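You operate a simulated robot arm through the tools that you are given. There is no shell and no other tool.

You run a simulated two-armed robot. Do the job below in one go: nothing can be reset, and whatever is moved stays where it is left.

TASK
Carry the bottle tray with both arms and set it on the shelf of the narrow grey bench.

Only the result counts: the job must be done as asked and must still hold three seconds after the hand-in. Knocking over, shifting, dropping, spilling or breaking anything else fails it.

THE ROBOT
Two 6-joint arms with two-finger parallel grippers on one trunk, on a base that moves. Base frame: it is fixed to the floor where the robot stands at the start and does not move with it; the origin is under the middle of the robot, x ahead of it, y to its left, z up. Units: cm, degrees, N and s.
The left shoulder is at the start at [28, 18.5, 88], the right one opposite. With the tool pointing down near the work surface each hand reaches from about 52 to 90 cm from the robot's upright axis, wherever it stands, measured 20 degrees to its own side. Places, roughly: bottle tray [225, 100, 75]; shelf of the narrow grey bench [-190, 380, 30]. Payload 1.57 kg a hand.
Tool frame (each hand has its own): the origin (TCP) lies between the finger pads and is the grasp point; the fingertips stand 3 cm ahead of it; z points along the fingers, y is the line along which they close. The gripper opens to 8 cm. The fingers are 1.7 cm wide and 1.2 cm thick; the gripper's body (4 by 8.2 cm) begins 8 cm behind the TCP.
Orientation is told as [roll, pitch, yaw] about the base's x, y, z axes, in that order, counted from this pose: with the fingers straight down and closing along the base's y, the tool's x points along the base's -x, its y along +y and its z along -z.

THE INTERFACE
- The arms move only by the tool apply_moves. It takes "left_moves", "right_moves" or both (then of equal length, played together; a hand with none holds still); each is text: rows parted by semicolons, each of 7 numbers parted by spaces: the shift along the base's x, y, z in units of 50 mm (1.0 is 50 mm), then the turn, a rotation vector about the base's x, y, z in units of 8 degrees (1.0 is 8 degrees), then the gripper command, from -1 (shut) to 1 (fully open), values between in proportion. In form: tx ty tz rx ry rz hand; .... A call has 1 to 20 rows; each row shifts and turns the commanded pose from where the row before left it. A call with a number of a shift or a turn outside -1 to 1 is refused whole. Each row takes 0.2 s and may step no farther than 5 cm and 8.6 degrees from the row before; otherwise, or with a gripper value out of range, the whole call is refused. Where a pose cannot be reached the arm comes as near as it can. A force on the tool above 40 N (or 10 N above the force at the start of the call, whichever is more), or a blocked arm, ends the call early, and 0.2 s more pass. Each finger travels about 15.3 cm/s and halts on what it meets, pressing with about 36 N; the grip force reading is that of the motor and also rises with nothing between the fingers. The clock runs only during rows and for 0.2 s after the last one: add rows that do not move to give the fingers time. The reply holds the time, the measured pose of the TCP, the force on the tool along the base axes, the opening and the grip force, in the units named above and with some noise, with the torque about the TCP (base axes, N m) and any sound that the robot's microphone picked up.
- Cameras (640 x 400 px; columns grow to the right, rows downward): "scene" is now at [24.82, -0.11, 134.5]; the picture's right is [0.01, -1.00, 0.00], its down [-0.60, -0.00, -0.80] and it looks along [0.80, 0.01, -0.60] (base axes); focal length 276 px, centre (320, 200). "left" rides on the left gripper at [7.2, 0.7, -12.2] in its tool frame; the picture's right is [-0.09, 1.00, 0.00], its down [-0.84, -0.08, -0.54] and it looks along [-0.54, -0.05, 0.84] (tool axes); focal length 238 px, centre (320, 200). "right" rides on the right gripper at [7.2, -0.7, -12.2] in its tool frame; the picture's right is [0.09, 1.00, 0.00], its down [-0.84, 0.08, -0.54] and it looks along [-0.54, 0.05, 0.84] (tool axes); focal length 238 px, centre (320, 200). There is no depth. A picture from a camera that has moved, and an enlarged one, comes with that camera's place and axes in the base frame and with its lens. The place of the scene camera against the robot may be out by one fixed shift of up to 1.2 cm in any direction.
- grab_frame(camera): a new picture of that camera. No time passes.
- lift_body(by): slides the trunk up (or, below 0, down) by that many cm; the arms and the scene camera ride with it, the base frame stays. It gives what a move gives, with no picture.
- roll_base(legs): drives the robot by 1 to 6 legs, each [ahead, turn to the left] in cm and degrees, along the robot's own axes; the way and the turn of a leg run together, so that a leg with both is an arc; at most 150 cm and 180 degrees a leg. The arms and the cameras ride along, it lands a little off, and it stops where it bumps. It gives what a move gives.
- aim_head(pan, tilt): turns the head with the scene camera to pan (to the left, within 86 degrees either way) and tilt (down, from -29 to 69), counted from straight ahead of the robot. It gives what a move gives.
- inspect(camera, box): a new picture of the part [left, top, right, bottom] of that camera's present view, enlarged. No time passes.
- sign_off(): hands the job in; it is judged then, once.

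Places have to be worked out from the pictures, the camera data and where the tool is seen. Open the grippers and draw the arms clear of the work before you hand the job in, unless the task says otherwise.

The tools are called as a command line: name --argument value ..., lists and objects as JSON in quotes. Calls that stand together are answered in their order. apply_moves: Moves the arms, as the interface text tells. Its arguments: {"type":"object","properties":{"left_moves":{"type":"string"},"right_moves":{"type":"string"}},"required":[]} The other tools are called the same way: lift_body (by) moves the trunk up or down; roll_base (legs) drives the base; aim_head (pan, tilt) turns the head that bears the scene camera; grab_frame (camera) takes a picture; inspect (camera, box) takes an enlarged picture of a part of a camera's view; sign_off () hands the job in.

At the start:

```text
clock: 0.0
left_eef_pos: [55.6, 25.02, 118.63]
left_tcp_rot: [0.1, 0.0, 0.1]
left_wrist_force: [-0.4, 0.2, 0.3]
left_torque: [0.03, 0.03, -0.02]
left_grip_width: 8.01
left_gripper_force: 0.1
right_eef_pos: [54.75, -26.93, 111.97]
right_tcp_rot: [0.0, -0.1, -0.1]
right_wrist_force: [-0.8, -0.2, -0.6]
right_torque: [0.0, -0.03, 0.01]
right_grip_width: 7.99
right_gripper_force: 0.1
trunk travel left (down, up): [-57.5, 41.5]
robot x, y, heading: [-0.01, -0.35, -0.3]
head pan, tilt (commanded): [0.4, 36.5]
```

scene: 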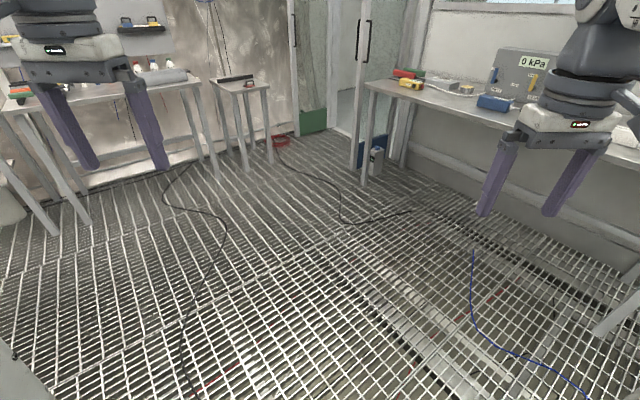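
right: 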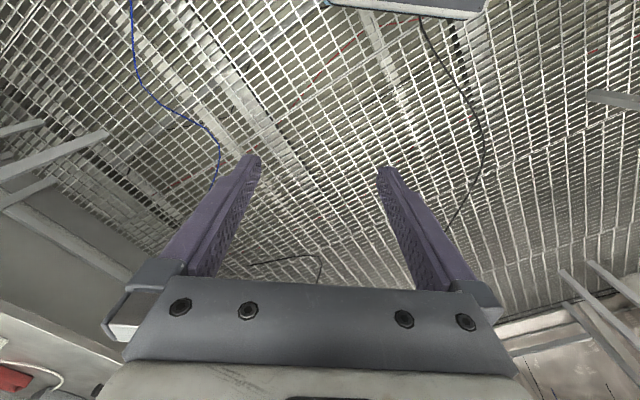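
left: 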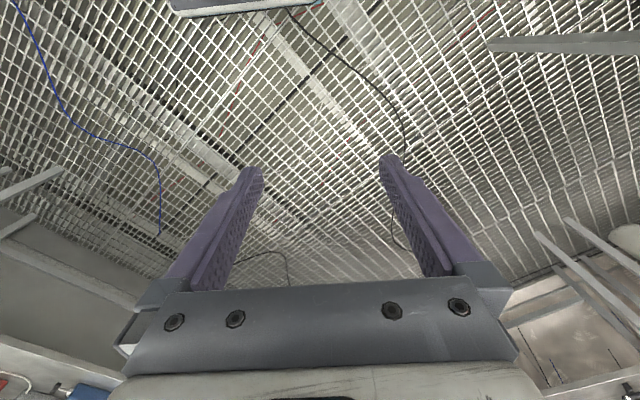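

The scene picture shows benches ahead; the bottle tray should be ahead-left near [225,100,75], partly hidden by the left arm. I turn the head towards it to see it better.

aim_head --pan 25 --tilt 18

grab_frame --camera "scene"

```text
clock: 0.9
left_eef_pos: [55.5, 25.1, 118.51]
left_tcp_rot: [0.0, 0.0, -0.1]
left_wrist_force: [-0.5, 0.7, -0.6]
left_torque: [0.01, 0.01, 0.03]
left_grip_width: 7.98
left_gripper_force: 0.1
right_eef_pos: [54.61, -26.7, 111.88]
right_tcp_rot: [-0.1, 0.0, 0.1]
right_wrist_force: [-1.0, -0.6, 0.3]
right_torque: [0.04, 0.0, 0.02]
right_grip_width: 8.01
right_gripper_force: 0.1
trunk travel left (down, up): [-57.5, 41.5]
robot x, y, heading: [0.23, 0.06, -0.3]
head pan, tilt (commanded): [25.0, 18.0]
```

```text
taken
camera scene: at [24.56, 3.77, 137.44], right [0.42, -0.91, 0.0], down [-0.28, -0.13, -0.95], along [0.86, 0.4, -0.31], focal length 276 px, centre (320, 200)
```

scene: 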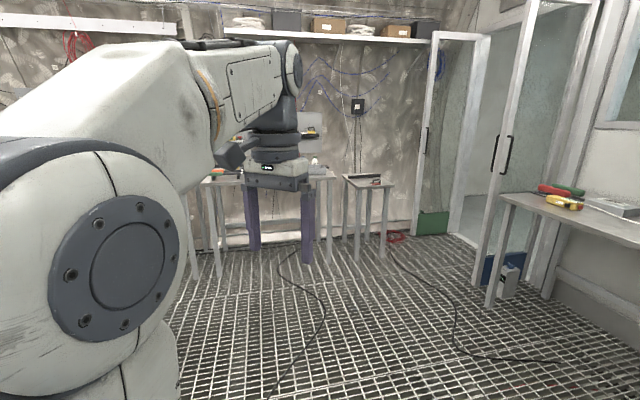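

The left arm hides the tray. I turn the base left about 24° so the tray is between the arms, and look straight ahead.

roll_base --legs '[[0, 24]]'

aim_head --pan 0 --tilt 18

grab_frame --camera "scene"

```text
clock: 2.5
left_eef_pos: [40.84, 45.26, 118.54]
left_tcp_rot: [0.1, 0.0, 23.8]
left_wrist_force: [0.1, 0.2, -0.5]
left_torque: [0.0, 0.02, 0.02]
left_grip_width: 7.97
left_gripper_force: 0.0
right_eef_pos: [60.77, -2.43, 111.85]
right_tcp_rot: [-0.1, 0.0, 23.8]
right_wrist_force: [-0.6, -1.0, 0.4]
right_torque: [0.01, 0.01, 0.03]
right_grip_width: 7.99
right_gripper_force: 0.1
trunk travel left (down, up): [-57.5, 41.5]
robot x, y, heading: [-0.06, -0.09, 24.0]
head pan, tilt (commanded): [25.0, 18.0]
```

```text
clock: 3.4
left_eef_pos: [40.75, 45.19, 118.5]
left_tcp_rot: [0.0, 0.0, 23.8]
left_wrist_force: [-1.1, 0.4, -0.1]
left_torque: [0.0, -0.01, 0.02]
left_grip_width: 7.98
left_gripper_force: 0.0
right_eef_pos: [60.75, -2.48, 111.98]
right_tcp_rot: [0.0, -0.1, 23.8]
right_wrist_force: [-0.2, -0.2, -0.2]
right_torque: [0.01, 0.0, -0.01]
right_grip_width: 8.0
right_gripper_force: 0.2
trunk travel left (down, up): [-57.5, 41.5]
robot x, y, heading: [0.08, -0.12, 23.6]
head pan, tilt (commanded): [0.0, 18.0]
```

```text
taken
camera scene: at [23.25, 10.11, 137.45], right [0.41, -0.91, 0.0], down [-0.28, -0.13, -0.95], along [0.87, 0.39, -0.31], focal length 276 px, centre (320, 200)
```

scene: 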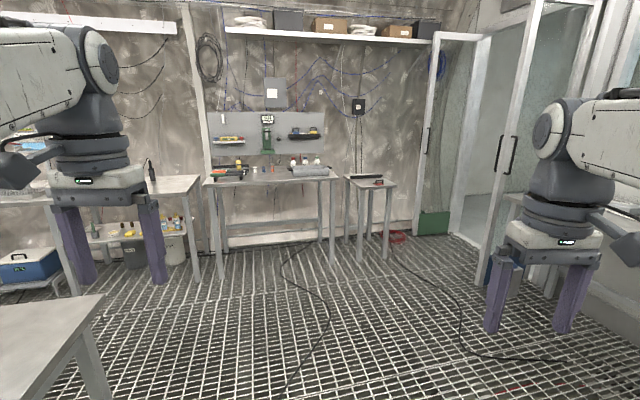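

Now a bench straight ahead carries bottles and a grey tray-like thing; I enlarge that part.

inspect --camera "scene" --box '[190, 120, 400, 250]'

inspect --camera "scene" --box '[0, 120, 210, 330]'

```text
3.05 times, centred on (295, 185) of scene
camera zoom: at [23.25, 10.11, 137.45], right [0.41, -0.91, 0.0], down [-0.28, -0.13, -0.95], along [0.87, 0.39, -0.31], focal length 840 px, centre (396, 246)
```

zoom: 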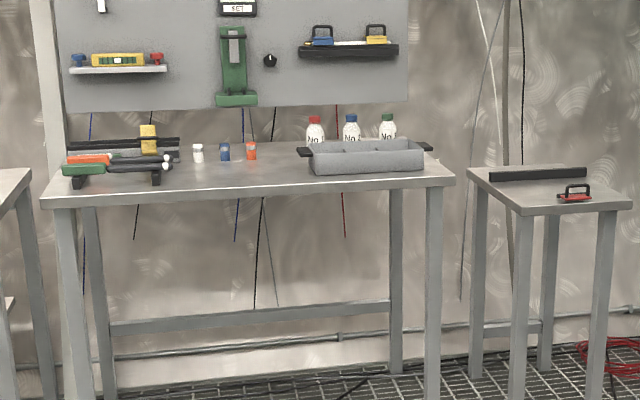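

```text
1.90 times, centred on (105, 225) of scene
camera zoom: at [23.25, 10.11, 137.45], right [0.41, -0.91, 0.0], down [-0.28, -0.13, -0.95], along [0.87, 0.39, -0.31], focal length 525 px, centre (730, 152)
```

zoom: 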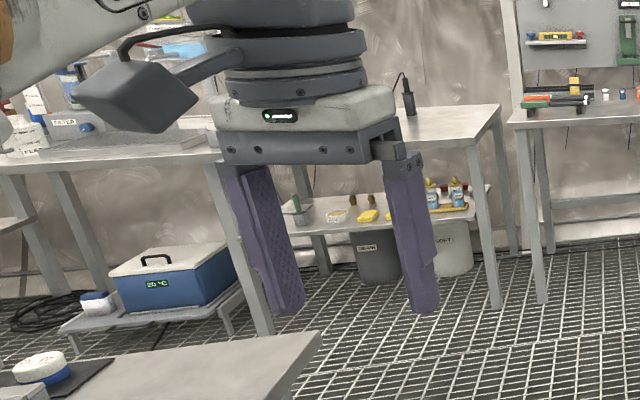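

The tray is the grey two-handled carrier with three bottles standing in it on the middle bench. Before fetching it, I turn to see the destination bench at the left rear.

roll_base --legs '[[0, 92]]'

grab_frame --camera "scene"

```text
clock: 7.7
left_eef_pos: [-46.63, 39.3, 118.55]
left_tcp_rot: [0.1, 0.0, 115.7]
left_wrist_force: [-0.2, 0.2, 1.1]
left_torque: [-0.02, 0.0, 0.0]
left_grip_width: 8.0
left_gripper_force: 0.1
right_eef_pos: [0.42, 60.84, 111.93]
right_tcp_rot: [-0.1, 0.0, 115.7]
right_wrist_force: [-0.1, -0.5, -0.6]
right_torque: [-0.03, 0.02, -0.01]
right_grip_width: 8.0
right_gripper_force: 0.0
trunk travel left (down, up): [-57.5, 41.5]
robot x, y, heading: [0.28, -0.18, 116.1]
head pan, tilt (commanded): [0.0, 18.0]
```

```text
taken
camera scene: at [-10.94, 22.65, 137.44], right [0.9, 0.44, 0.0], down [0.13, -0.28, -0.95], along [-0.41, 0.86, -0.31], focal length 276 px, centre (320, 200)
```

scene: 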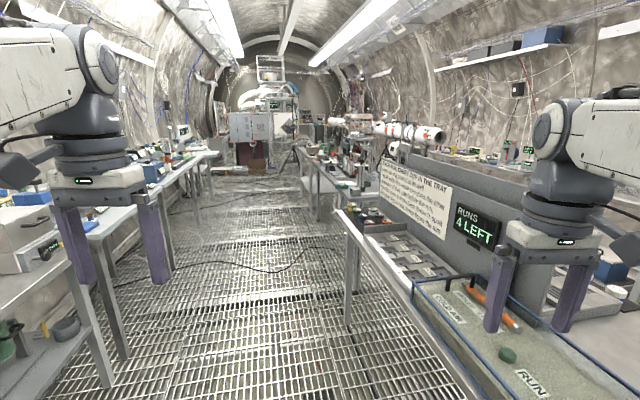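

The destination should project near (317,186) in this picture; I enlarge that region.

inspect --camera "scene" --box '[240, 120, 400, 230]'

inspect --camera "scene" --box '[140, 80, 300, 240]'

```text
3.64 times, centred on (320, 175) of scene
camera zoom: at [-10.94, 22.65, 137.44], right [0.9, 0.44, 0.0], down [0.13, -0.28, -0.95], along [-0.41, 0.86, -0.31], focal length 1002 px, centre (320, 291)
```

zoom: 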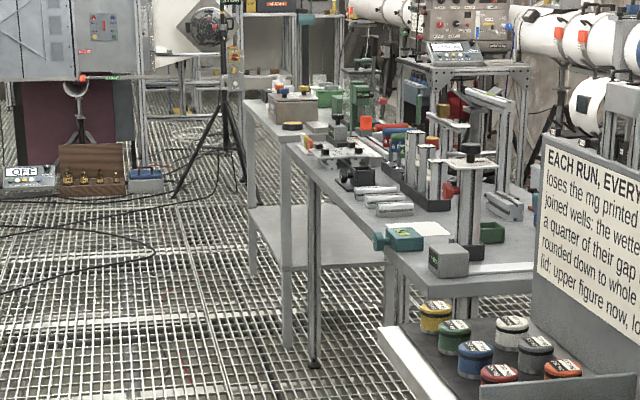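

```text
2.50 times, centred on (220, 160) of scene
camera zoom: at [-10.94, 22.65, 137.44], right [0.9, 0.44, 0.0], down [0.13, -0.28, -0.95], along [-0.41, 0.86, -0.31], focal length 689 px, centre (570, 300)
```

zoom: 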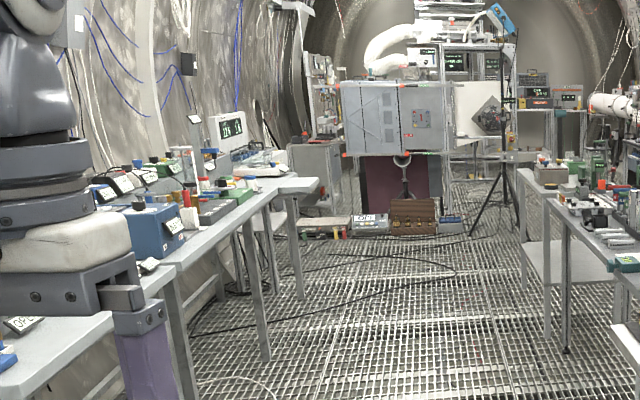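

The shelf is under a slim bench in the middle row, its open side facing the aisle. Now I go back towards the tray: judged near [237,114] on a top at about z 82; I stop about 110 cm short for a better look.

roll_base --legs '[[0, -97], [150, 0], [0, 16]]'

aim_head --pan 0 --tilt 30

grab_frame --camera "scene"

```text
clock: 20.1
left_eef_pos: [170.63, 102.33, 118.63]
left_tcp_rot: [0.0, 0.1, 35.5]
left_wrist_force: [0.8, -0.1, 0.1]
left_torque: [-0.01, 0.0, 0.0]
left_grip_width: 8.02
left_gripper_force: 0.1
right_eef_pos: [199.96, 59.73, 111.91]
right_tcp_rot: [0.0, 0.0, 35.5]
right_wrist_force: [0.0, 0.0, -1.0]
right_torque: [0.0, 0.0, 0.02]
right_grip_width: 8.02
right_gripper_force: 0.1
trunk travel left (down, up): [-57.5, 41.5]
robot x, y, heading: [139.95, 49.67, 35.6]
head pan, tilt (commanded): [0.0, 18.0]
```

```text
clock: 20.8
left_eef_pos: [170.43, 102.25, 118.5]
left_tcp_rot: [-0.1, 0.0, 35.4]
left_wrist_force: [-0.8, 1.2, -0.7]
left_torque: [0.01, 0.0, -0.02]
left_grip_width: 7.99
left_gripper_force: 0.0
right_eef_pos: [199.9, 59.67, 111.85]
right_tcp_rot: [0.0, 0.1, 35.6]
right_wrist_force: [-0.1, -0.2, 0.0]
right_torque: [0.03, -0.02, 0.03]
right_grip_width: 8.0
right_gripper_force: 0.0
trunk travel left (down, up): [-57.5, 41.5]
robot x, y, heading: [139.98, 49.3, 35.9]
head pan, tilt (commanded): [0.0, 30.0]
```

```text
taken
camera scene: at [160.31, 64.2, 135.52], right [0.58, -0.81, 0.0], down [-0.41, -0.29, -0.87], along [0.7, 0.51, -0.5], focal length 276 px, centre (320, 200)
```

scene: 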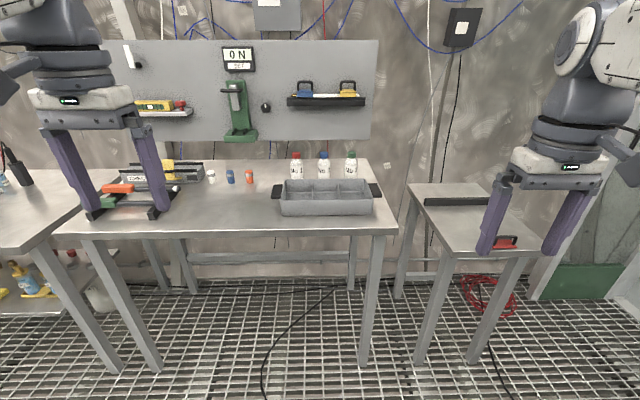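

The tray appears empty with dividers, and the three bottles stand behind it on the bench. I enlarge it.

inspect --camera "scene" --box '[250, 140, 410, 240]'

```text
4.00 times, centred on (330, 190) of scene
camera zoom: at [160.31, 64.2, 135.52], right [0.58, -0.81, 0.0], down [-0.41, -0.29, -0.87], along [0.7, 0.51, -0.5], focal length 1103 px, centre (280, 240)
```

zoom: 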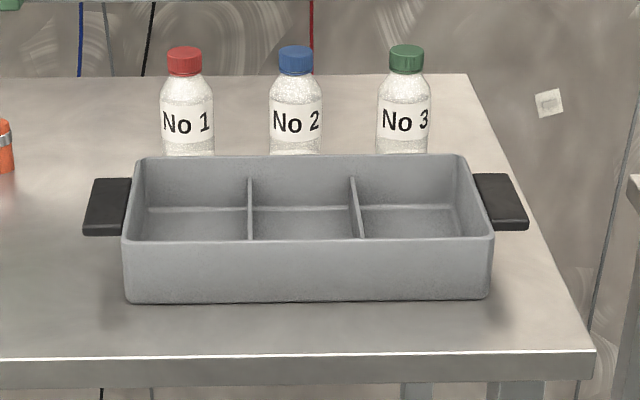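

The tray is an empty three-part carrier (about 31 x 16 x 6.5 cm) with flat black slab handles on its ends; bottles stand close behind. It sits ~8 cm behind the bench's front edge, top at about z 82.5. I drive nearer for precise measuring.

roll_base --legs '[[34, 1.4]]'

aim_head --pan 0 --tilt 42

grab_frame --camera "scene"

grab_frame --camera "left"

grab_frame --camera "right"

```text
clock: 23.0
left_eef_pos: [197.05, 123.47, 118.5]
left_tcp_rot: [0.0, 0.0, 36.8]
left_wrist_force: [0.5, -0.2, 0.1]
left_torque: [-0.01, -0.05, 0.02]
left_grip_width: 8.0
left_gripper_force: 0.1
right_eef_pos: [227.47, 81.46, 111.9]
right_tcp_rot: [0.1, 0.1, 36.9]
right_wrist_force: [-0.2, 0.6, 0.6]
right_torque: [0.01, 0.0, -0.01]
right_grip_width: 7.98
right_gripper_force: 0.0
trunk travel left (down, up): [-57.5, 41.5]
robot x, y, heading: [167.39, 69.91, 36.8]
head pan, tilt (commanded): [0.0, 30.0]
```

```text
clock: 23.8
left_eef_pos: [196.99, 123.53, 118.5]
left_tcp_rot: [-0.1, 0.0, 36.8]
left_wrist_force: [-0.5, -0.6, -0.3]
left_torque: [0.02, 0.01, -0.04]
left_grip_width: 8.01
left_gripper_force: 0.1
right_eef_pos: [227.29, 81.42, 111.96]
right_tcp_rot: [-0.1, 0.1, 36.8]
right_wrist_force: [-0.5, 0.1, -1.4]
right_torque: [0.04, -0.02, 0.06]
right_grip_width: 8.01
right_gripper_force: 0.2
trunk travel left (down, up): [-57.5, 41.5]
robot x, y, heading: [167.4, 70.05, 37.1]
head pan, tilt (commanded): [0.0, 42.0]
```

```text
taken
camera scene: at [187.12, 84.65, 133.69], right [0.6, -0.8, 0.0], down [-0.53, -0.4, -0.74], along [0.59, 0.45, -0.67], focal length 276 px, centre (320, 200)
```

scene: 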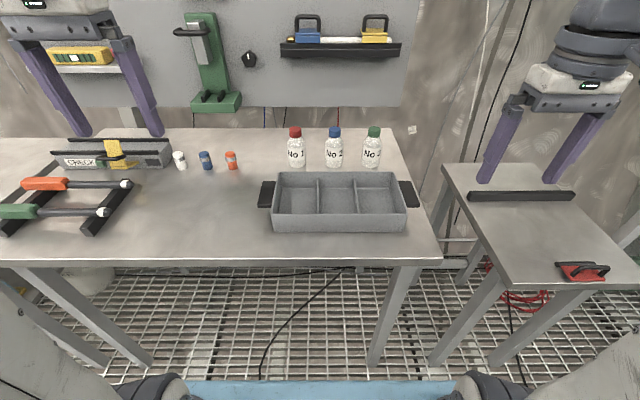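

```text
taken
camera left: at [190.83, 119.63, 130.78], right [-0.52, 0.85, 0.0], down [0.72, 0.44, 0.54], along [0.46, 0.28, -0.84], focal length 238 px, centre (320, 200)
```

left: 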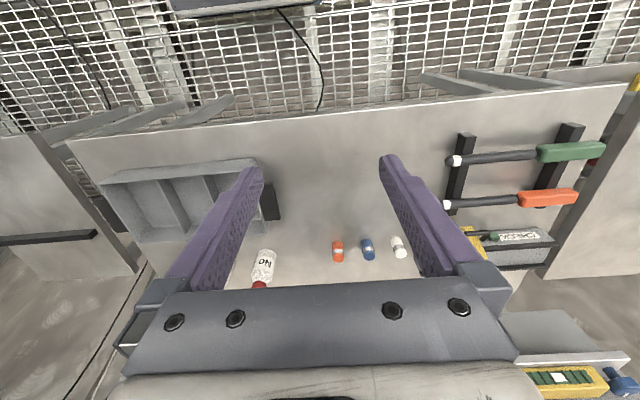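

```text
taken
camera right: at [222.03, 76.63, 124.01], right [-0.67, 0.74, 0.0], down [0.62, 0.56, 0.54], along [0.4, 0.36, -0.84], focal length 238 px, centre (320, 200)
```

right: 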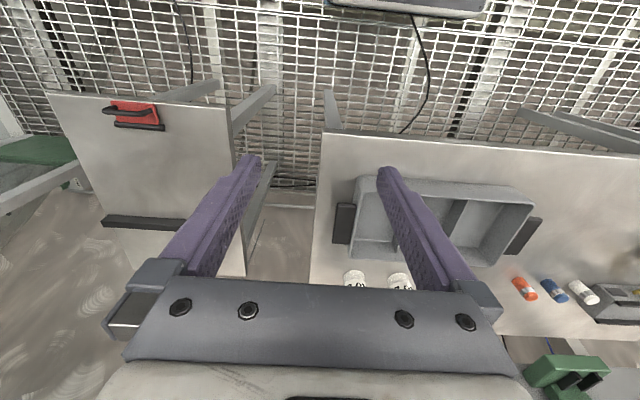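

The tray is now close. I enlarge the tray in all three views to fix its place.

inspect --camera "scene" --box '[240, 120, 448, 250]'

inspect --camera "right" --box '[310, 120, 560, 280]'

inspect --camera "left" --box '[60, 110, 310, 270]'

```text
3.08 times, centred on (344, 185) of scene
camera zoom: at [187.12, 84.65, 133.69], right [0.6, -0.8, 0.0], down [-0.53, -0.4, -0.74], along [0.59, 0.45, -0.67], focal length 848 px, centre (246, 246)
```

zoom: 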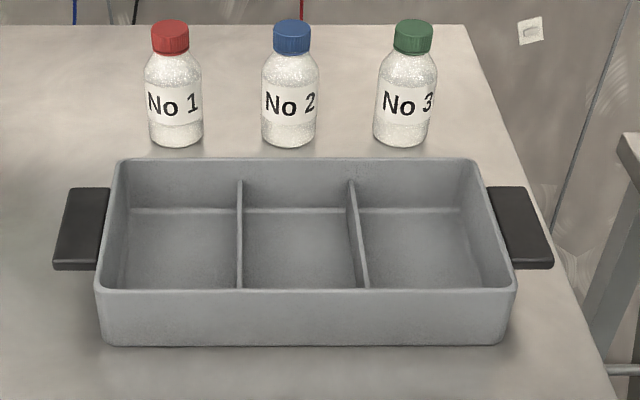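

```text
2.50 times, centred on (435, 200) of right
camera zoom: at [222.03, 76.63, 124.01], right [-0.67, 0.74, 0.0], down [0.62, 0.56, 0.54], along [0.4, 0.36, -0.84], focal length 596 px, centre (32, 200)
```

zoom: 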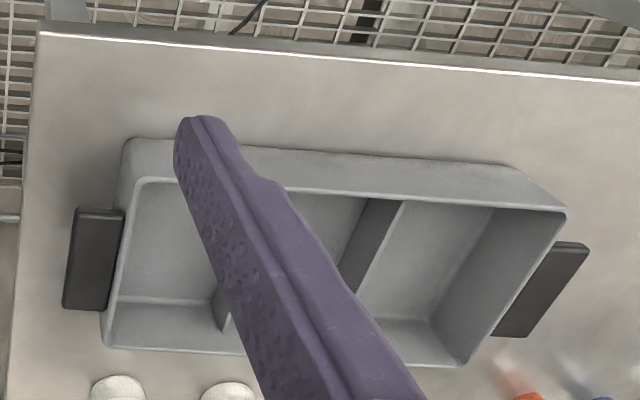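

```text
2.50 times, centred on (185, 190) of left
camera zoom: at [190.83, 119.63, 130.78], right [-0.52, 0.85, 0.0], down [0.72, 0.44, 0.54], along [0.46, 0.28, -0.84], focal length 596 px, centre (658, 225)
```

zoom: 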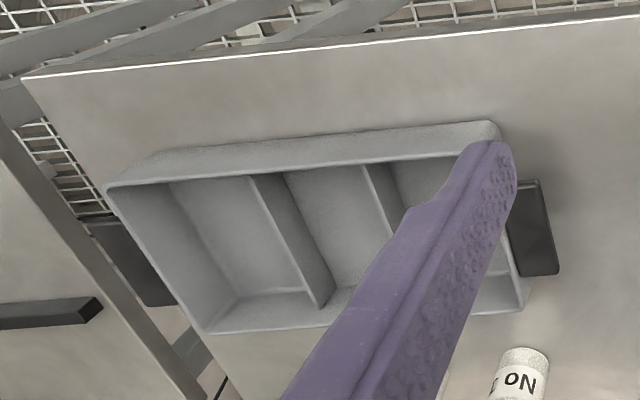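

Triangulating gives: bench top z ≈ 84.4, its front edge ≈ 60 cm ahead of my axis, tray near face ≈ 67 cm ahead, rim z ≈ 90.5, centre ≈ 4.7 cm right of my midline, handles flat slabs just under rim level. Since the hand bodies need room below the handles, I'll first drag the tray to the front edge from inside with closed fingers; I bring both hands above the outer compartments.

apply_moves --left_moves "0.7071 -0.1703 -0.443 0 0 0 -1; 0.7071 -0.1703 -0.443 0 0 0 -1; 0.7071 -0.1703 -0.443 0 0 0 -1; 0.7071 -0.1703 -0.443 0 0 0 -1; 0.7071 -0.1703 -0.443 0 0 0 -1; 0.7071 -0.1703 -0.443 0 0 0 -1; 0.7071 -0.1703 -0.443 0 0 0 -1; 0 0 0 0 0 0 -1" --right_moves "0.1806 0.574 -0.257 0 0 0 -1; 0.1806 0.574 -0.257 0 0 0 -1; 0.1806 0.574 -0.257 0 0 0 -1; 0.1806 0.574 -0.257 0 0 0 -1; 0.1806 0.574 -0.257 0 0 0 -1; 0.1806 0.574 -0.257 0 0 0 -1; 0.1806 0.574 -0.257 0 0 0 -1; 0 0 0 0 0 0 -1"

grab_frame --camera "scene"

grab_frame --camera "left"

grab_frame --camera "right"

```text
clock: 25.6
left_eef_pos: [221.71, 117.34, 103.0]
left_tcp_rot: [-0.1, 0.0, 36.9]
left_wrist_force: [0.2, -0.1, 0.2]
left_torque: [0.06, 0.01, 0.01]
left_grip_width: 0.0
left_gripper_force: 21.1
right_eef_pos: [233.74, 101.52, 102.86]
right_tcp_rot: [-0.1, 0.1, 36.9]
right_wrist_force: [0.5, 0.3, -0.4]
right_torque: [0.0, 0.02, -0.04]
right_grip_width: 0.02
right_gripper_force: 21.7
trunk travel left (down, up): [-57.5, 41.5]
robot x, y, heading: [168.12, 70.01, 37.0]
head pan, tilt (commanded): [0.0, 42.0]
```

```text
taken
camera scene: at [187.13, 84.65, 133.68], right [0.6, -0.8, 0.0], down [-0.53, -0.4, -0.74], along [0.59, 0.45, -0.67], focal length 276 px, centre (320, 200)
```

scene: 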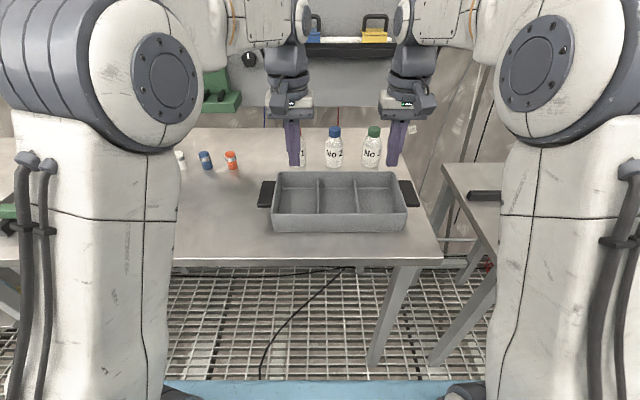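

```text
taken
camera left: at [215.42, 113.55, 115.15], right [-0.52, 0.85, 0.0], down [0.72, 0.44, 0.54], along [0.46, 0.28, -0.84], focal length 238 px, centre (320, 200)
```

left: 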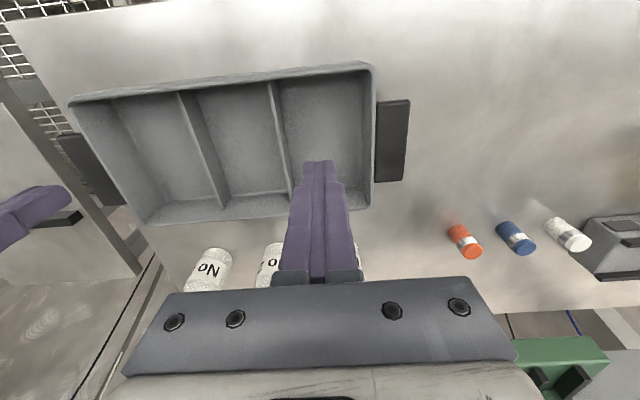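

```text
taken
camera right: at [228.34, 96.77, 114.84], right [-0.67, 0.74, 0.0], down [0.62, 0.56, 0.54], along [0.4, 0.36, -0.84], focal length 238 px, centre (320, 200)
```

right: 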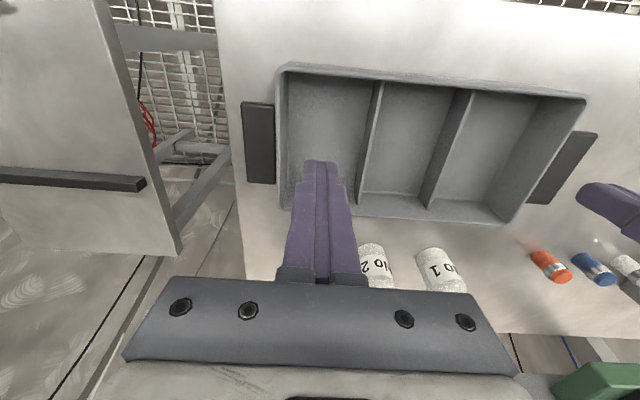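

From the two wrist views the handle top is at z ≈ 90.1 (rim 90.5), so mid-handle is ~5 cm above the bench: enough room (hand body needs 4.1) to grip the handles directly with level hands, no dragging. I raise the hands and back the base off ~22 cm, shifting ~4.7 cm right to centre on the tray.

apply_moves --left_moves "0 0 0.8 0 0 0 -0.5; 0 0 0.8 0 0 0 -0.5; 0 0 0.8 0 0 0 -0.5" --right_moves "0 0 0.8 0 0 0 -0.5; 0 0 0.8 0 0 0 -0.5; 0 0 0.8 0 0 0 -0.5"

roll_base --legs '[[0, 12], [-22.5, 0], [0, -12]]'

grab_frame --camera "scene"

```text
clock: 26.4
left_eef_pos: [221.44, 117.21, 115.04]
left_tcp_rot: [-0.1, 0.2, 36.8]
left_wrist_force: [-0.3, 0.2, -0.6]
left_torque: [0.01, -0.04, -0.03]
left_grip_width: 2.0
left_gripper_force: 0.1
right_eef_pos: [233.69, 101.67, 114.78]
right_tcp_rot: [0.0, 0.1, 36.7]
right_wrist_force: [0.1, 0.1, -0.1]
right_torque: [0.03, 0.0, 0.04]
right_grip_width: 1.99
right_gripper_force: 0.0
trunk travel left (down, up): [-57.5, 41.5]
robot x, y, heading: [167.47, 70.22, 37.1]
head pan, tilt (commanded): [0.0, 42.0]
```

```text
clock: 29.6
left_eef_pos: [206.72, 99.97, 115.01]
left_tcp_rot: [-0.1, 0.0, 36.6]
left_wrist_force: [0.0, 1.7, -0.4]
left_torque: [-0.02, -0.02, 0.01]
left_grip_width: 2.02
left_gripper_force: 0.0
right_eef_pos: [218.96, 84.43, 114.72]
right_tcp_rot: [0.0, 0.0, 36.6]
right_wrist_force: [0.0, 0.4, 0.1]
right_torque: [0.0, 0.0, 0.0]
right_grip_width: 1.99
right_gripper_force: 0.1
trunk travel left (down, up): [-57.5, 41.5]
robot x, y, heading: [152.59, 52.7, 36.9]
head pan, tilt (commanded): [0.0, 42.0]
```

```text
taken
camera scene: at [172.32, 67.52, 133.68], right [0.6, -0.8, 0.0], down [-0.54, -0.4, -0.74], along [0.6, 0.44, -0.67], focal length 276 px, centre (320, 200)
```

scene: 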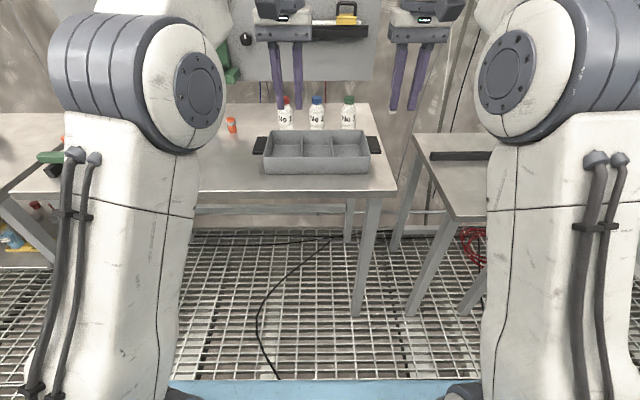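

The base moved as planned; the tray is now almost centred about 92–101 cm ahead. I next pitch both tools from down to level-forward while spreading them to the handles' lines, staying at z≈112 above everything.

apply_moves --left_moves "0.0392 0.2782 -0.05 0.559 -0.7526 0 0; 0.0392 0.2782 -0.05 0.559 -0.7526 0 0; 0.0392 0.2782 -0.05 0.559 -0.7526 0 0; 0.0392 0.2782 -0.05 0.559 -0.7526 0 0; 0.0392 0.2782 -0.05 0.559 -0.7526 0 0; 0.0392 0.2782 -0.05 0.559 -0.7526 0 0; 0.0392 0.2782 -0.05 0.559 -0.7526 0 0; 0.0392 0.2782 -0.05 0.559 -0.7526 0 0; 0.0392 0.2782 -0.05 0.559 -0.7526 0 0; 0.0392 0.2782 -0.05 0.559 -0.7526 0 0; 0.0392 0.2782 -0.05 0.559 -0.7526 0 0; 0.0392 0.2782 -0.05 0.559 -0.7526 0 0; 0 0 0 0 0 0 0" --right_moves "0.1718 0.0958 -0.045 0.559 -0.7526 0 0; 0.1718 0.0958 -0.045 0.559 -0.7526 0 0; 0.1718 0.0958 -0.045 0.559 -0.7526 0 0; 0.1718 0.0958 -0.045 0.559 -0.7526 0 0; 0.1718 0.0958 -0.045 0.559 -0.7526 0 0; 0.1718 0.0958 -0.045 0.559 -0.7526 0 0; 0.1718 0.0958 -0.045 0.559 -0.7526 0 0; 0.1718 0.0958 -0.045 0.559 -0.7526 0 0; 0.1718 0.0958 -0.045 0.559 -0.7526 0 0; 0.1718 0.0958 -0.045 0.559 -0.7526 0 0; 0.1718 0.0958 -0.045 0.559 -0.7526 0 0; 0.1718 0.0958 -0.045 0.559 -0.7526 0 0; 0 0 0 0 0 0 0"

grab_frame --camera "scene"

```text
clock: 32.4
left_eef_pos: [208.03, 115.81, 112.49]
left_tcp_rot: [4.3, -77.7, 36.6]
left_wrist_force: [0.1, 0.8, 0.4]
left_torque: [0.0, 0.0, -0.02]
left_grip_width: 4.02
left_gripper_force: 0.1
left hand out of reach, approached as far as the arm can: row 9, 10, 11
right_eef_pos: [228.76, 87.29, 112.47]
right_tcp_rot: [-6.5, -72.8, 36.9]
right_wrist_force: [0.0, 0.5, -0.2]
right_torque: [0.03, -0.03, -0.01]
right_grip_width: 4.02
right_gripper_force: 0.1
right hand out of reach, approached as far as the arm can: row 9, 10, 11, 12
trunk travel left (down, up): [-57.5, 41.5]
robot x, y, heading: [152.86, 53.27, 36.7]
head pan, tilt (commanded): [0.0, 42.0]
```

```text
taken
camera scene: at [172.32, 67.52, 133.68], right [0.6, -0.8, 0.0], down [-0.54, -0.4, -0.74], along [0.6, 0.44, -0.67], focal length 276 px, centre (320, 200)
```

scene: 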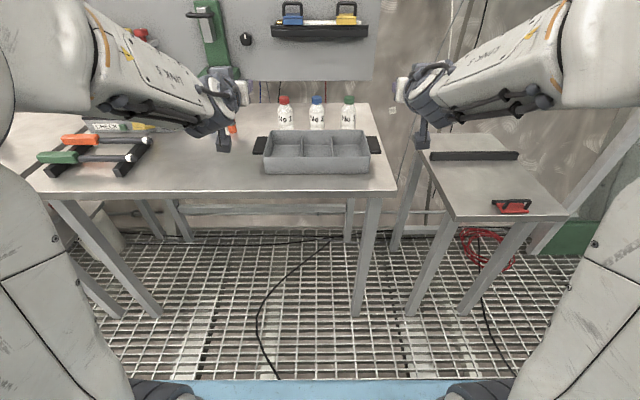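

The arms reported some rows out of reach and the tools stand at about −75° pitch. I hold for a moment to see whether they settle to the commanded level pose.

apply_moves --left_moves "0 0 0 0 0 0 0; 0 0 0 0 0 0 0; 0 0 0 0 0 0 0" --right_moves "0 0 0 0 0 0 0; 0 0 0 0 0 0 0; 0 0 0 0 0 0 0"

grab_frame --camera "left"

```text
clock: 33.2
left_eef_pos: [208.0, 116.0, 112.5]
left_tcp_rot: [4.4, -77.5, 36.6]
left_wrist_force: [0.5, -0.6, 0.0]
left_torque: [-0.02, 0.01, -0.03]
left_grip_width: 4.0
left_gripper_force: 0.1
right_eef_pos: [228.74, 87.15, 112.45]
right_tcp_rot: [-6.4, -72.8, 36.9]
right_wrist_force: [0.3, -0.3, 0.0]
right_torque: [0.01, 0.03, 0.02]
right_grip_width: 4.02
right_gripper_force: 0.0
trunk travel left (down, up): [-57.5, 41.5]
robot x, y, heading: [152.38, 53.07, 37.0]
head pan, tilt (commanded): [0.0, 42.0]
```

```text
taken
camera left: at [197.3, 107.59, 108.17], right [-0.64, 0.76, 0.11], down [-0.2, -0.3, 0.93], along [0.74, 0.57, 0.35], focal length 238 px, centre (320, 200)
```

left: 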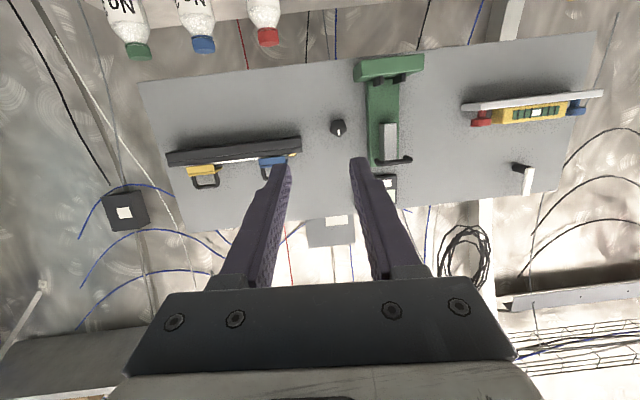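

Both arms hit a wrist limit as the tool lines up with the forearm (about 12–17° short of level). So instead I'll grip with level hands that point diagonally inward-forward (about 45°), which keeps the wrist away from that alignment. First I pitch the tools back down.

apply_moves --left_moves "0 0 0 -0.559 0.7526 0 0; 0 0 0 -0.559 0.7526 0 0; 0 0 0 -0.559 0.7526 0 0; 0 0 0 -0.559 0.7526 0 0; 0 0 0 -0.559 0.7526 0 0; 0 0 0 -0.559 0.7526 0 0; 0 0 0 -0.559 0.7526 0 0; 0 0 0 -0.559 0.7526 0 0; 0 0 0 -0.559 0.7526 0 0; 0 0 0 0 0 0 0" --right_moves "0 0 0 -0.559 0.7526 0 0; 0 0 0 -0.559 0.7526 0 0; 0 0 0 -0.559 0.7526 0 0; 0 0 0 -0.559 0.7526 0 0; 0 0 0 -0.559 0.7526 0 0; 0 0 0 -0.559 0.7526 0 0; 0 0 0 -0.559 0.7526 0 0; 0 0 0 -0.559 0.7526 0 0; 0 0 0 -0.559 0.7526 0 0; 0 0 0 0 0 0 0"

```text
clock: 35.4
left_eef_pos: [207.32, 117.1, 112.68]
left_tcp_rot: [7.0, -18.7, 36.6]
left_wrist_force: [-0.7, -1.0, -0.1]
left_torque: [-0.05, 0.03, 0.02]
left_grip_width: 4.01
left_gripper_force: 0.0
left hand out of reach, approached as far as the arm can: row 2, 3, 4
right_eef_pos: [229.62, 86.12, 112.42]
right_tcp_rot: [-8.6, -17.8, 36.5]
right_wrist_force: [0.9, 0.3, -0.5]
right_torque: [0.03, 0.0, -0.02]
right_grip_width: 4.0
right_gripper_force: 0.0
right hand out of reach, approached as far as the arm can: row 2, 3
trunk travel left (down, up): [-57.5, 41.5]
robot x, y, heading: [152.74, 52.92, 36.9]
head pan, tilt (commanded): [0.0, 42.0]
```

Both tools are back near pitch −18°. Now I turn each hand along a direct rotation to "level, pointing 45° forward-inward, closing vertically", while moving to points 9 cm short of the handles at z≈112.

apply_moves --left_moves "0.031 0.139 -0.01 -0.5862 -0.7280 0.1774 0; 0.031 0.139 -0.01 -0.5862 -0.7280 0.1774 0; 0.031 0.139 -0.01 -0.5862 -0.7280 0.1774 0; 0.031 0.139 -0.01 -0.5862 -0.7280 0.1774 0; 0.031 0.139 -0.01 -0.5862 -0.7280 0.1774 0; 0.031 0.139 -0.01 -0.5862 -0.7280 0.1774 0; 0.031 0.139 -0.01 -0.5862 -0.7280 0.1774 0" --right_moves "0.136 0.028 -0.006 0.8799 0.3567 -0.1679 0; 0.136 0.028 -0.006 0.8799 0.3567 -0.1679 0; 0.136 0.028 -0.006 0.8799 0.3567 -0.1679 0; 0.136 0.028 -0.006 0.8799 0.3567 -0.1679 0; 0.136 0.028 -0.006 0.8799 0.3567 -0.1679 0; 0.136 0.028 -0.006 0.8799 0.3567 -0.1679 0; 0.136 0.028 -0.006 0.8799 0.3567 -0.1679 0"

grab_frame --camera "scene"

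```text
clock: 37.0
left_eef_pos: [208.45, 122.23, 112.34]
left_tcp_rot: [-48.5, -18.4, 66.6]
left_wrist_force: [0.6, -0.2, 0.3]
left_torque: [-0.02, -0.02, -0.01]
left_grip_width: 4.02
left_gripper_force: 0.1
right_eef_pos: [234.49, 87.1, 112.15]
right_tcp_rot: [47.8, -18.1, 7.8]
right_wrist_force: [-0.1, 0.0, 0.1]
right_torque: [0.04, -0.02, -0.02]
right_grip_width: 4.0
right_gripper_force: 0.1
trunk travel left (down, up): [-57.5, 41.5]
robot x, y, heading: [152.8, 53.2, 36.8]
head pan, tilt (commanded): [0.0, 42.0]
```

```text
taken
camera scene: at [172.31, 67.51, 133.69], right [0.6, -0.8, 0.0], down [-0.54, -0.4, -0.74], along [0.6, 0.44, -0.67], focal length 276 px, centre (320, 200)
```

scene: 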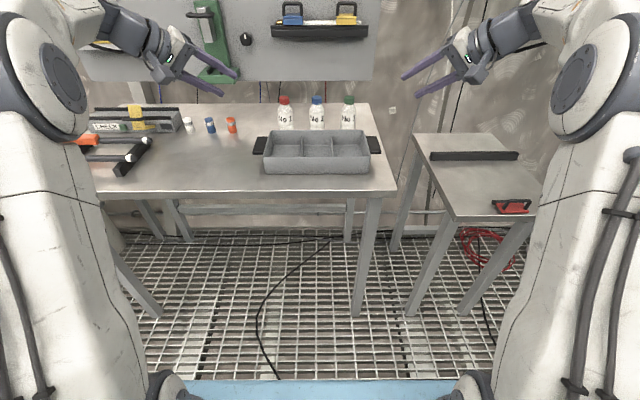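

The rotation goes well with no reach warnings. I finish the remaining six rows.

apply_moves --left_moves "0.031 0.139 -0.01 -0.5862 -0.7280 0.1774 0; 0.031 0.139 -0.01 -0.5862 -0.7280 0.1774 0; 0.031 0.139 -0.01 -0.5862 -0.7280 0.1774 0; 0.031 0.139 -0.01 -0.5862 -0.7280 0.1774 0; 0.031 0.139 -0.01 -0.5862 -0.7280 0.1774 0; 0.031 0.139 -0.01 -0.5862 -0.7280 0.1774 0; 0 0 0 0 0 0 0" --right_moves "0.136 0.028 -0.006 0.8799 0.3567 -0.1679 0; 0.136 0.028 -0.006 0.8799 0.3567 -0.1679 0; 0.136 0.028 -0.006 0.8799 0.3567 -0.1679 0; 0.136 0.028 -0.006 0.8799 0.3567 -0.1679 0; 0.136 0.028 -0.006 0.8799 0.3567 -0.1679 0; 0.136 0.028 -0.006 0.8799 0.3567 -0.1679 0; 0 0 0 0 0 0 0"

grab_frame --camera "scene"

grab_frame --camera "left"

grab_frame --camera "right"

```text
clock: 38.6
left_eef_pos: [209.34, 126.3, 112.19]
left_tcp_rot: [-90.0, 0.1, 82.5]
left_wrist_force: [0.1, 0.9, 0.0]
left_torque: [0.03, -0.01, 0.0]
left_grip_width: 4.0
left_gripper_force: 0.0
right_eef_pos: [238.46, 87.92, 112.13]
right_tcp_rot: [90.3, -0.1, -7.8]
right_wrist_force: [1.1, 0.5, 0.9]
right_torque: [0.02, -0.02, 0.03]
right_grip_width: 4.01
right_gripper_force: 0.1
trunk travel left (down, up): [-57.5, 41.5]
robot x, y, heading: [152.62, 53.45, 36.9]
head pan, tilt (commanded): [0.0, 42.0]
```

```text
taken
camera scene: at [172.33, 67.52, 133.68], right [0.6, -0.8, 0.0], down [-0.54, -0.4, -0.74], along [0.6, 0.44, -0.67], focal length 276 px, centre (320, 200)
```

scene: 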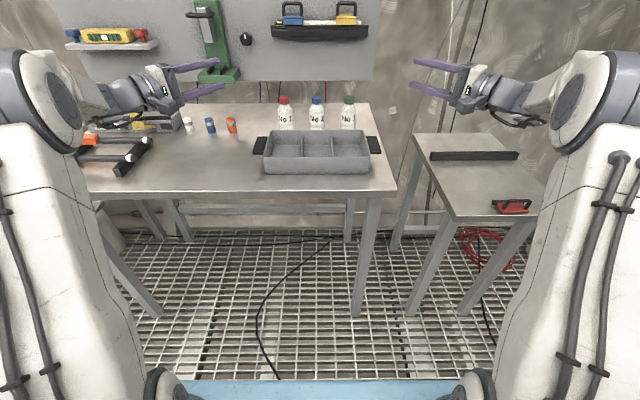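

```text
taken
camera left: at [196.21, 120.72, 111.48], right [0.01, 0.09, -1.0], down [-0.43, 0.9, 0.08], along [0.9, 0.42, 0.05], focal length 238 px, centre (320, 200)
```

left: 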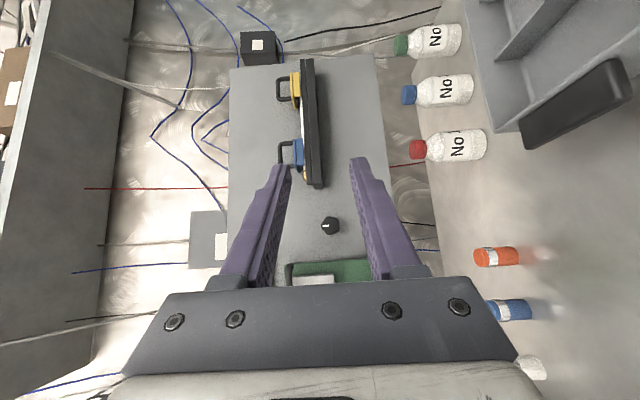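

```text
taken
camera right: at [229.77, 76.87, 111.24], right [-0.09, 0.01, 1.0], down [0.76, -0.65, 0.08], along [0.65, 0.76, 0.05], focal length 238 px, centre (320, 200)
```

right: 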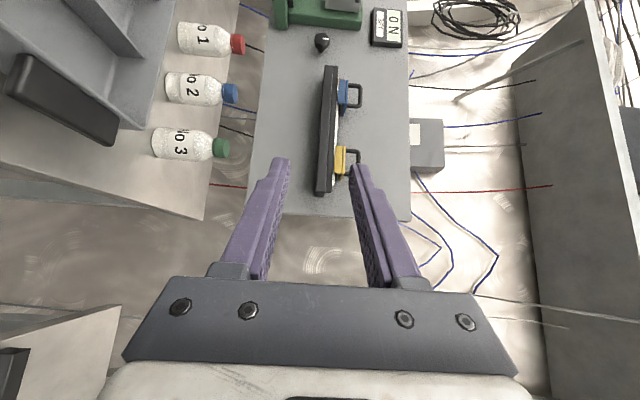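

Both hands now point diagonally inward, level, closing vertically, and my computed handle corners match the wrist views. I lower both to about z 94, still 9 cm short of the handles, and check.

apply_moves --left_moves "0 0 -0.904 0 0 0 0; 0 0 -0.904 0 0 0 0; 0 0 -0.904 0 0 0 0; 0 0 -0.904 0 0 0 0; 0 0 0 0 0 0 0" --right_moves "0 0 -0.904 0 0 0 0; 0 0 -0.904 0 0 0 0; 0 0 -0.904 0 0 0 0; 0 0 -0.904 0 0 0 0; 0 0 0 0 0 0 0"

grab_frame --camera "scene"

grab_frame --camera "left"

grab_frame --camera "right"

```text
clock: 39.8
left_eef_pos: [209.33, 126.32, 94.03]
left_tcp_rot: [-89.8, -0.1, 82.5]
left_wrist_force: [0.0, -0.1, -0.5]
left_torque: [0.02, -0.01, 0.01]
left_grip_width: 3.98
left_gripper_force: 0.0
right_eef_pos: [238.56, 87.95, 94.12]
right_tcp_rot: [90.2, -0.2, -7.8]
right_wrist_force: [-0.4, 0.9, -0.7]
right_torque: [0.02, -0.01, -0.03]
right_grip_width: 4.0
right_gripper_force: 0.1
trunk travel left (down, up): [-57.5, 41.5]
robot x, y, heading: [152.82, 53.05, 36.7]
head pan, tilt (commanded): [0.0, 42.0]
```

```text
taken
camera scene: at [172.33, 67.52, 133.68], right [0.6, -0.8, 0.0], down [-0.54, -0.4, -0.74], along [0.6, 0.44, -0.67], focal length 276 px, centre (320, 200)
```

scene: 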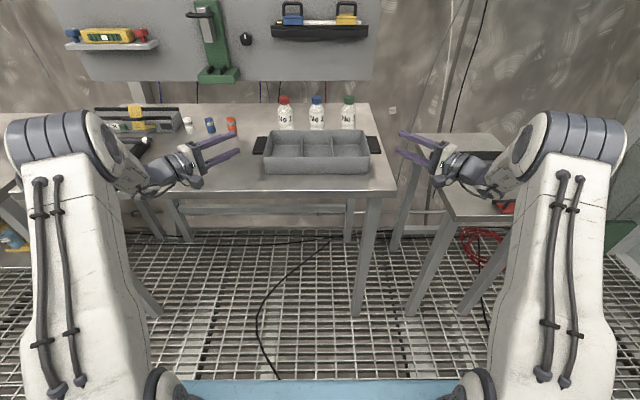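

```text
taken
camera left: at [196.35, 120.8, 93.49], right [0.01, 0.09, -1.0], down [-0.43, 0.9, 0.08], along [0.9, 0.42, 0.05], focal length 238 px, centre (320, 200)
```

left: 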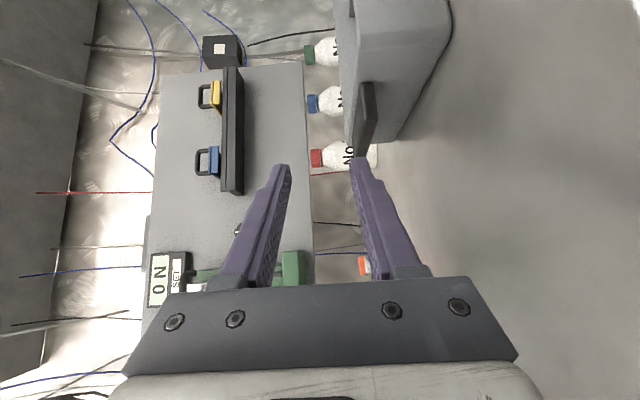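

```text
taken
camera right: at [229.79, 76.81, 93.2], right [-0.09, 0.01, 1.0], down [0.76, -0.65, 0.08], along [0.65, 0.76, 0.05], focal length 238 px, centre (320, 200)
```

right: 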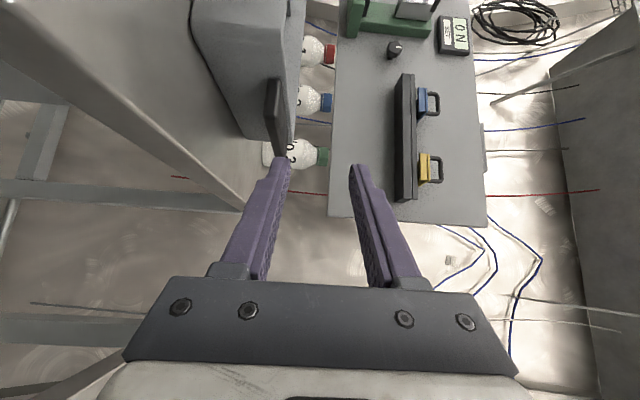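

I enlarge both wrist views around the handles to measure their height and thickness.

inspect --camera "left" --box '[310, 50, 470, 170]'

inspect --camera "right" --box '[180, 50, 340, 170]'

```text
3.33 times, centred on (390, 110) of left
camera zoom: at [196.35, 120.8, 93.49], right [0.01, 0.09, -1.0], down [-0.43, 0.9, 0.08], along [0.9, 0.42, 0.05], focal length 794 px, centre (87, 500)
```

zoom: 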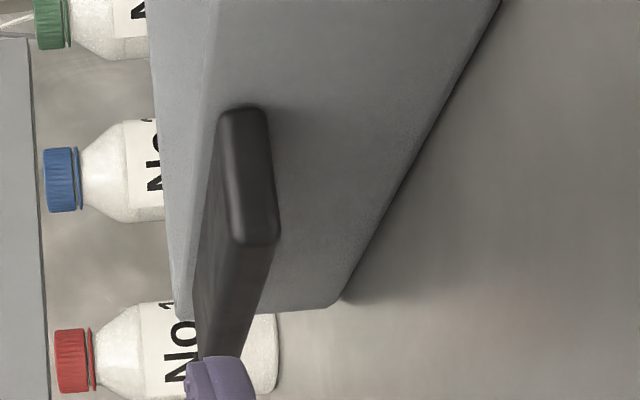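

```text
3.33 times, centred on (260, 110) of right
camera zoom: at [229.79, 76.81, 93.2], right [-0.09, 0.01, 1.0], down [0.76, -0.65, 0.08], along [0.65, 0.76, 0.05], focal length 794 px, centre (520, 500)
```

zoom: 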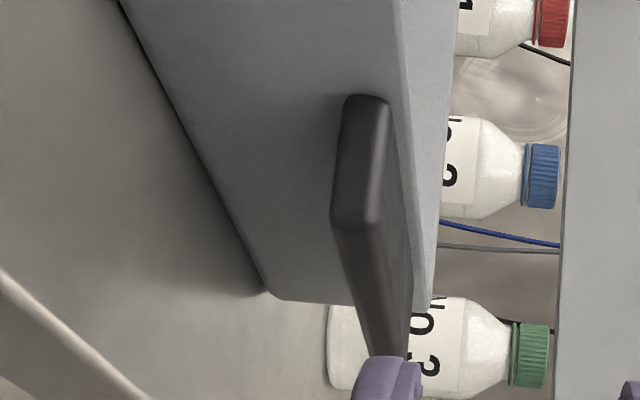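

Handle slabs are ~1.0 cm thick with mid-height ≈ 89.9; bench ≈ 84.6. I lower to z 89.9 and advance diagonally by about 5 cm, then check that the handles lie between the open fingers.

apply_moves --left_moves "0 0 -0.413 0 0 0 0; 0 0 -0.413 0 0 0 0; 0.5 -0.08 0 0 0 0 0; 0.5 -0.08 0 0 0 0 0; 0 0 0 0 0 0 0" --right_moves "0 0 -0.422 0 0 0 0; 0 0 -0.422 0 0 0 0; 0.06 0.5 0 0 0 0 0; 0.06 0.5 0 0 0 0 0; 0 0 0 0 0 0 0"

inspect --camera "scene" --box '[180, 90, 460, 230]'

inspect --camera "left" --box '[220, 40, 460, 280]'

inspect --camera "right" --box '[180, 40, 420, 280]'

```text
clock: 41.0
left_eef_pos: [214.41, 125.59, 89.97]
left_tcp_rot: [-89.8, 0.0, 82.3]
left_wrist_force: [-0.3, 0.1, -0.7]
left_torque: [0.01, -0.01, 0.0]
left_grip_width: 3.98
left_gripper_force: 0.0
right_eef_pos: [239.18, 92.87, 89.79]
right_tcp_rot: [90.2, -0.1, -7.8]
right_wrist_force: [-0.3, 0.1, -0.3]
right_torque: [0.04, 0.01, 0.01]
right_grip_width: 4.01
right_gripper_force: 0.1
trunk travel left (down, up): [-57.5, 41.5]
robot x, y, heading: [152.67, 53.42, 36.7]
head pan, tilt (commanded): [0.0, 42.0]
```

```text
2.29 times, centred on (320, 160) of scene
camera zoom: at [172.32, 67.51, 133.68], right [0.6, -0.8, 0.0], down [-0.54, -0.4, -0.74], along [0.6, 0.44, -0.67], focal length 630 px, centre (320, 291)
```

zoom: 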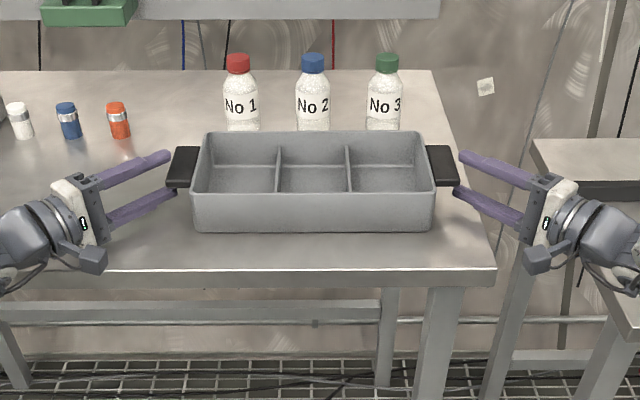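

```text
1.67 times, centred on (340, 160) of left
camera zoom: at [201.35, 119.92, 89.41], right [0.01, 0.09, -1.0], down [-0.43, 0.9, 0.08], along [0.9, 0.42, 0.05], focal length 397 px, centre (287, 267)
```

zoom: 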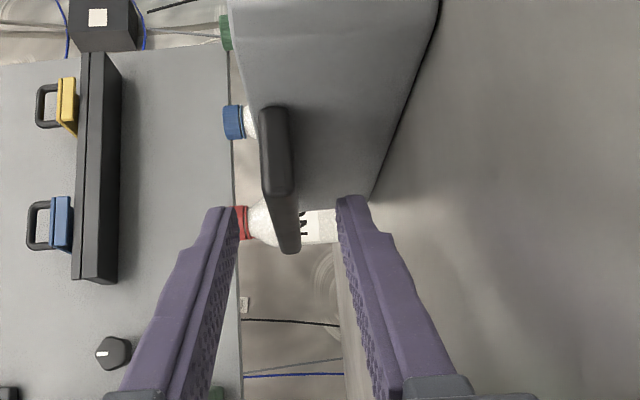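

```text
1.67 times, centred on (300, 160) of right
camera zoom: at [230.45, 81.83, 88.93], right [-0.09, 0.01, 1.0], down [0.76, -0.65, 0.08], along [0.65, 0.76, 0.05], focal length 397 px, centre (353, 267)
```

zoom: 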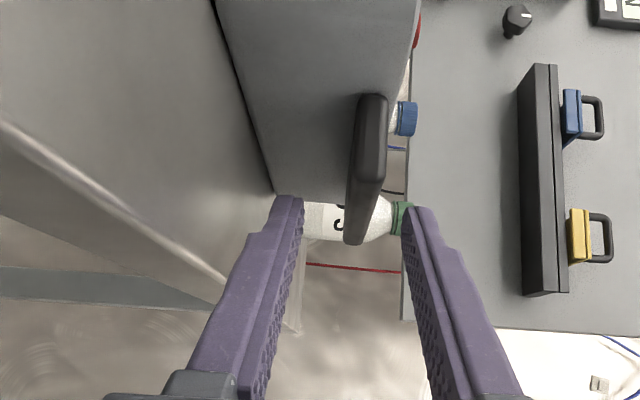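

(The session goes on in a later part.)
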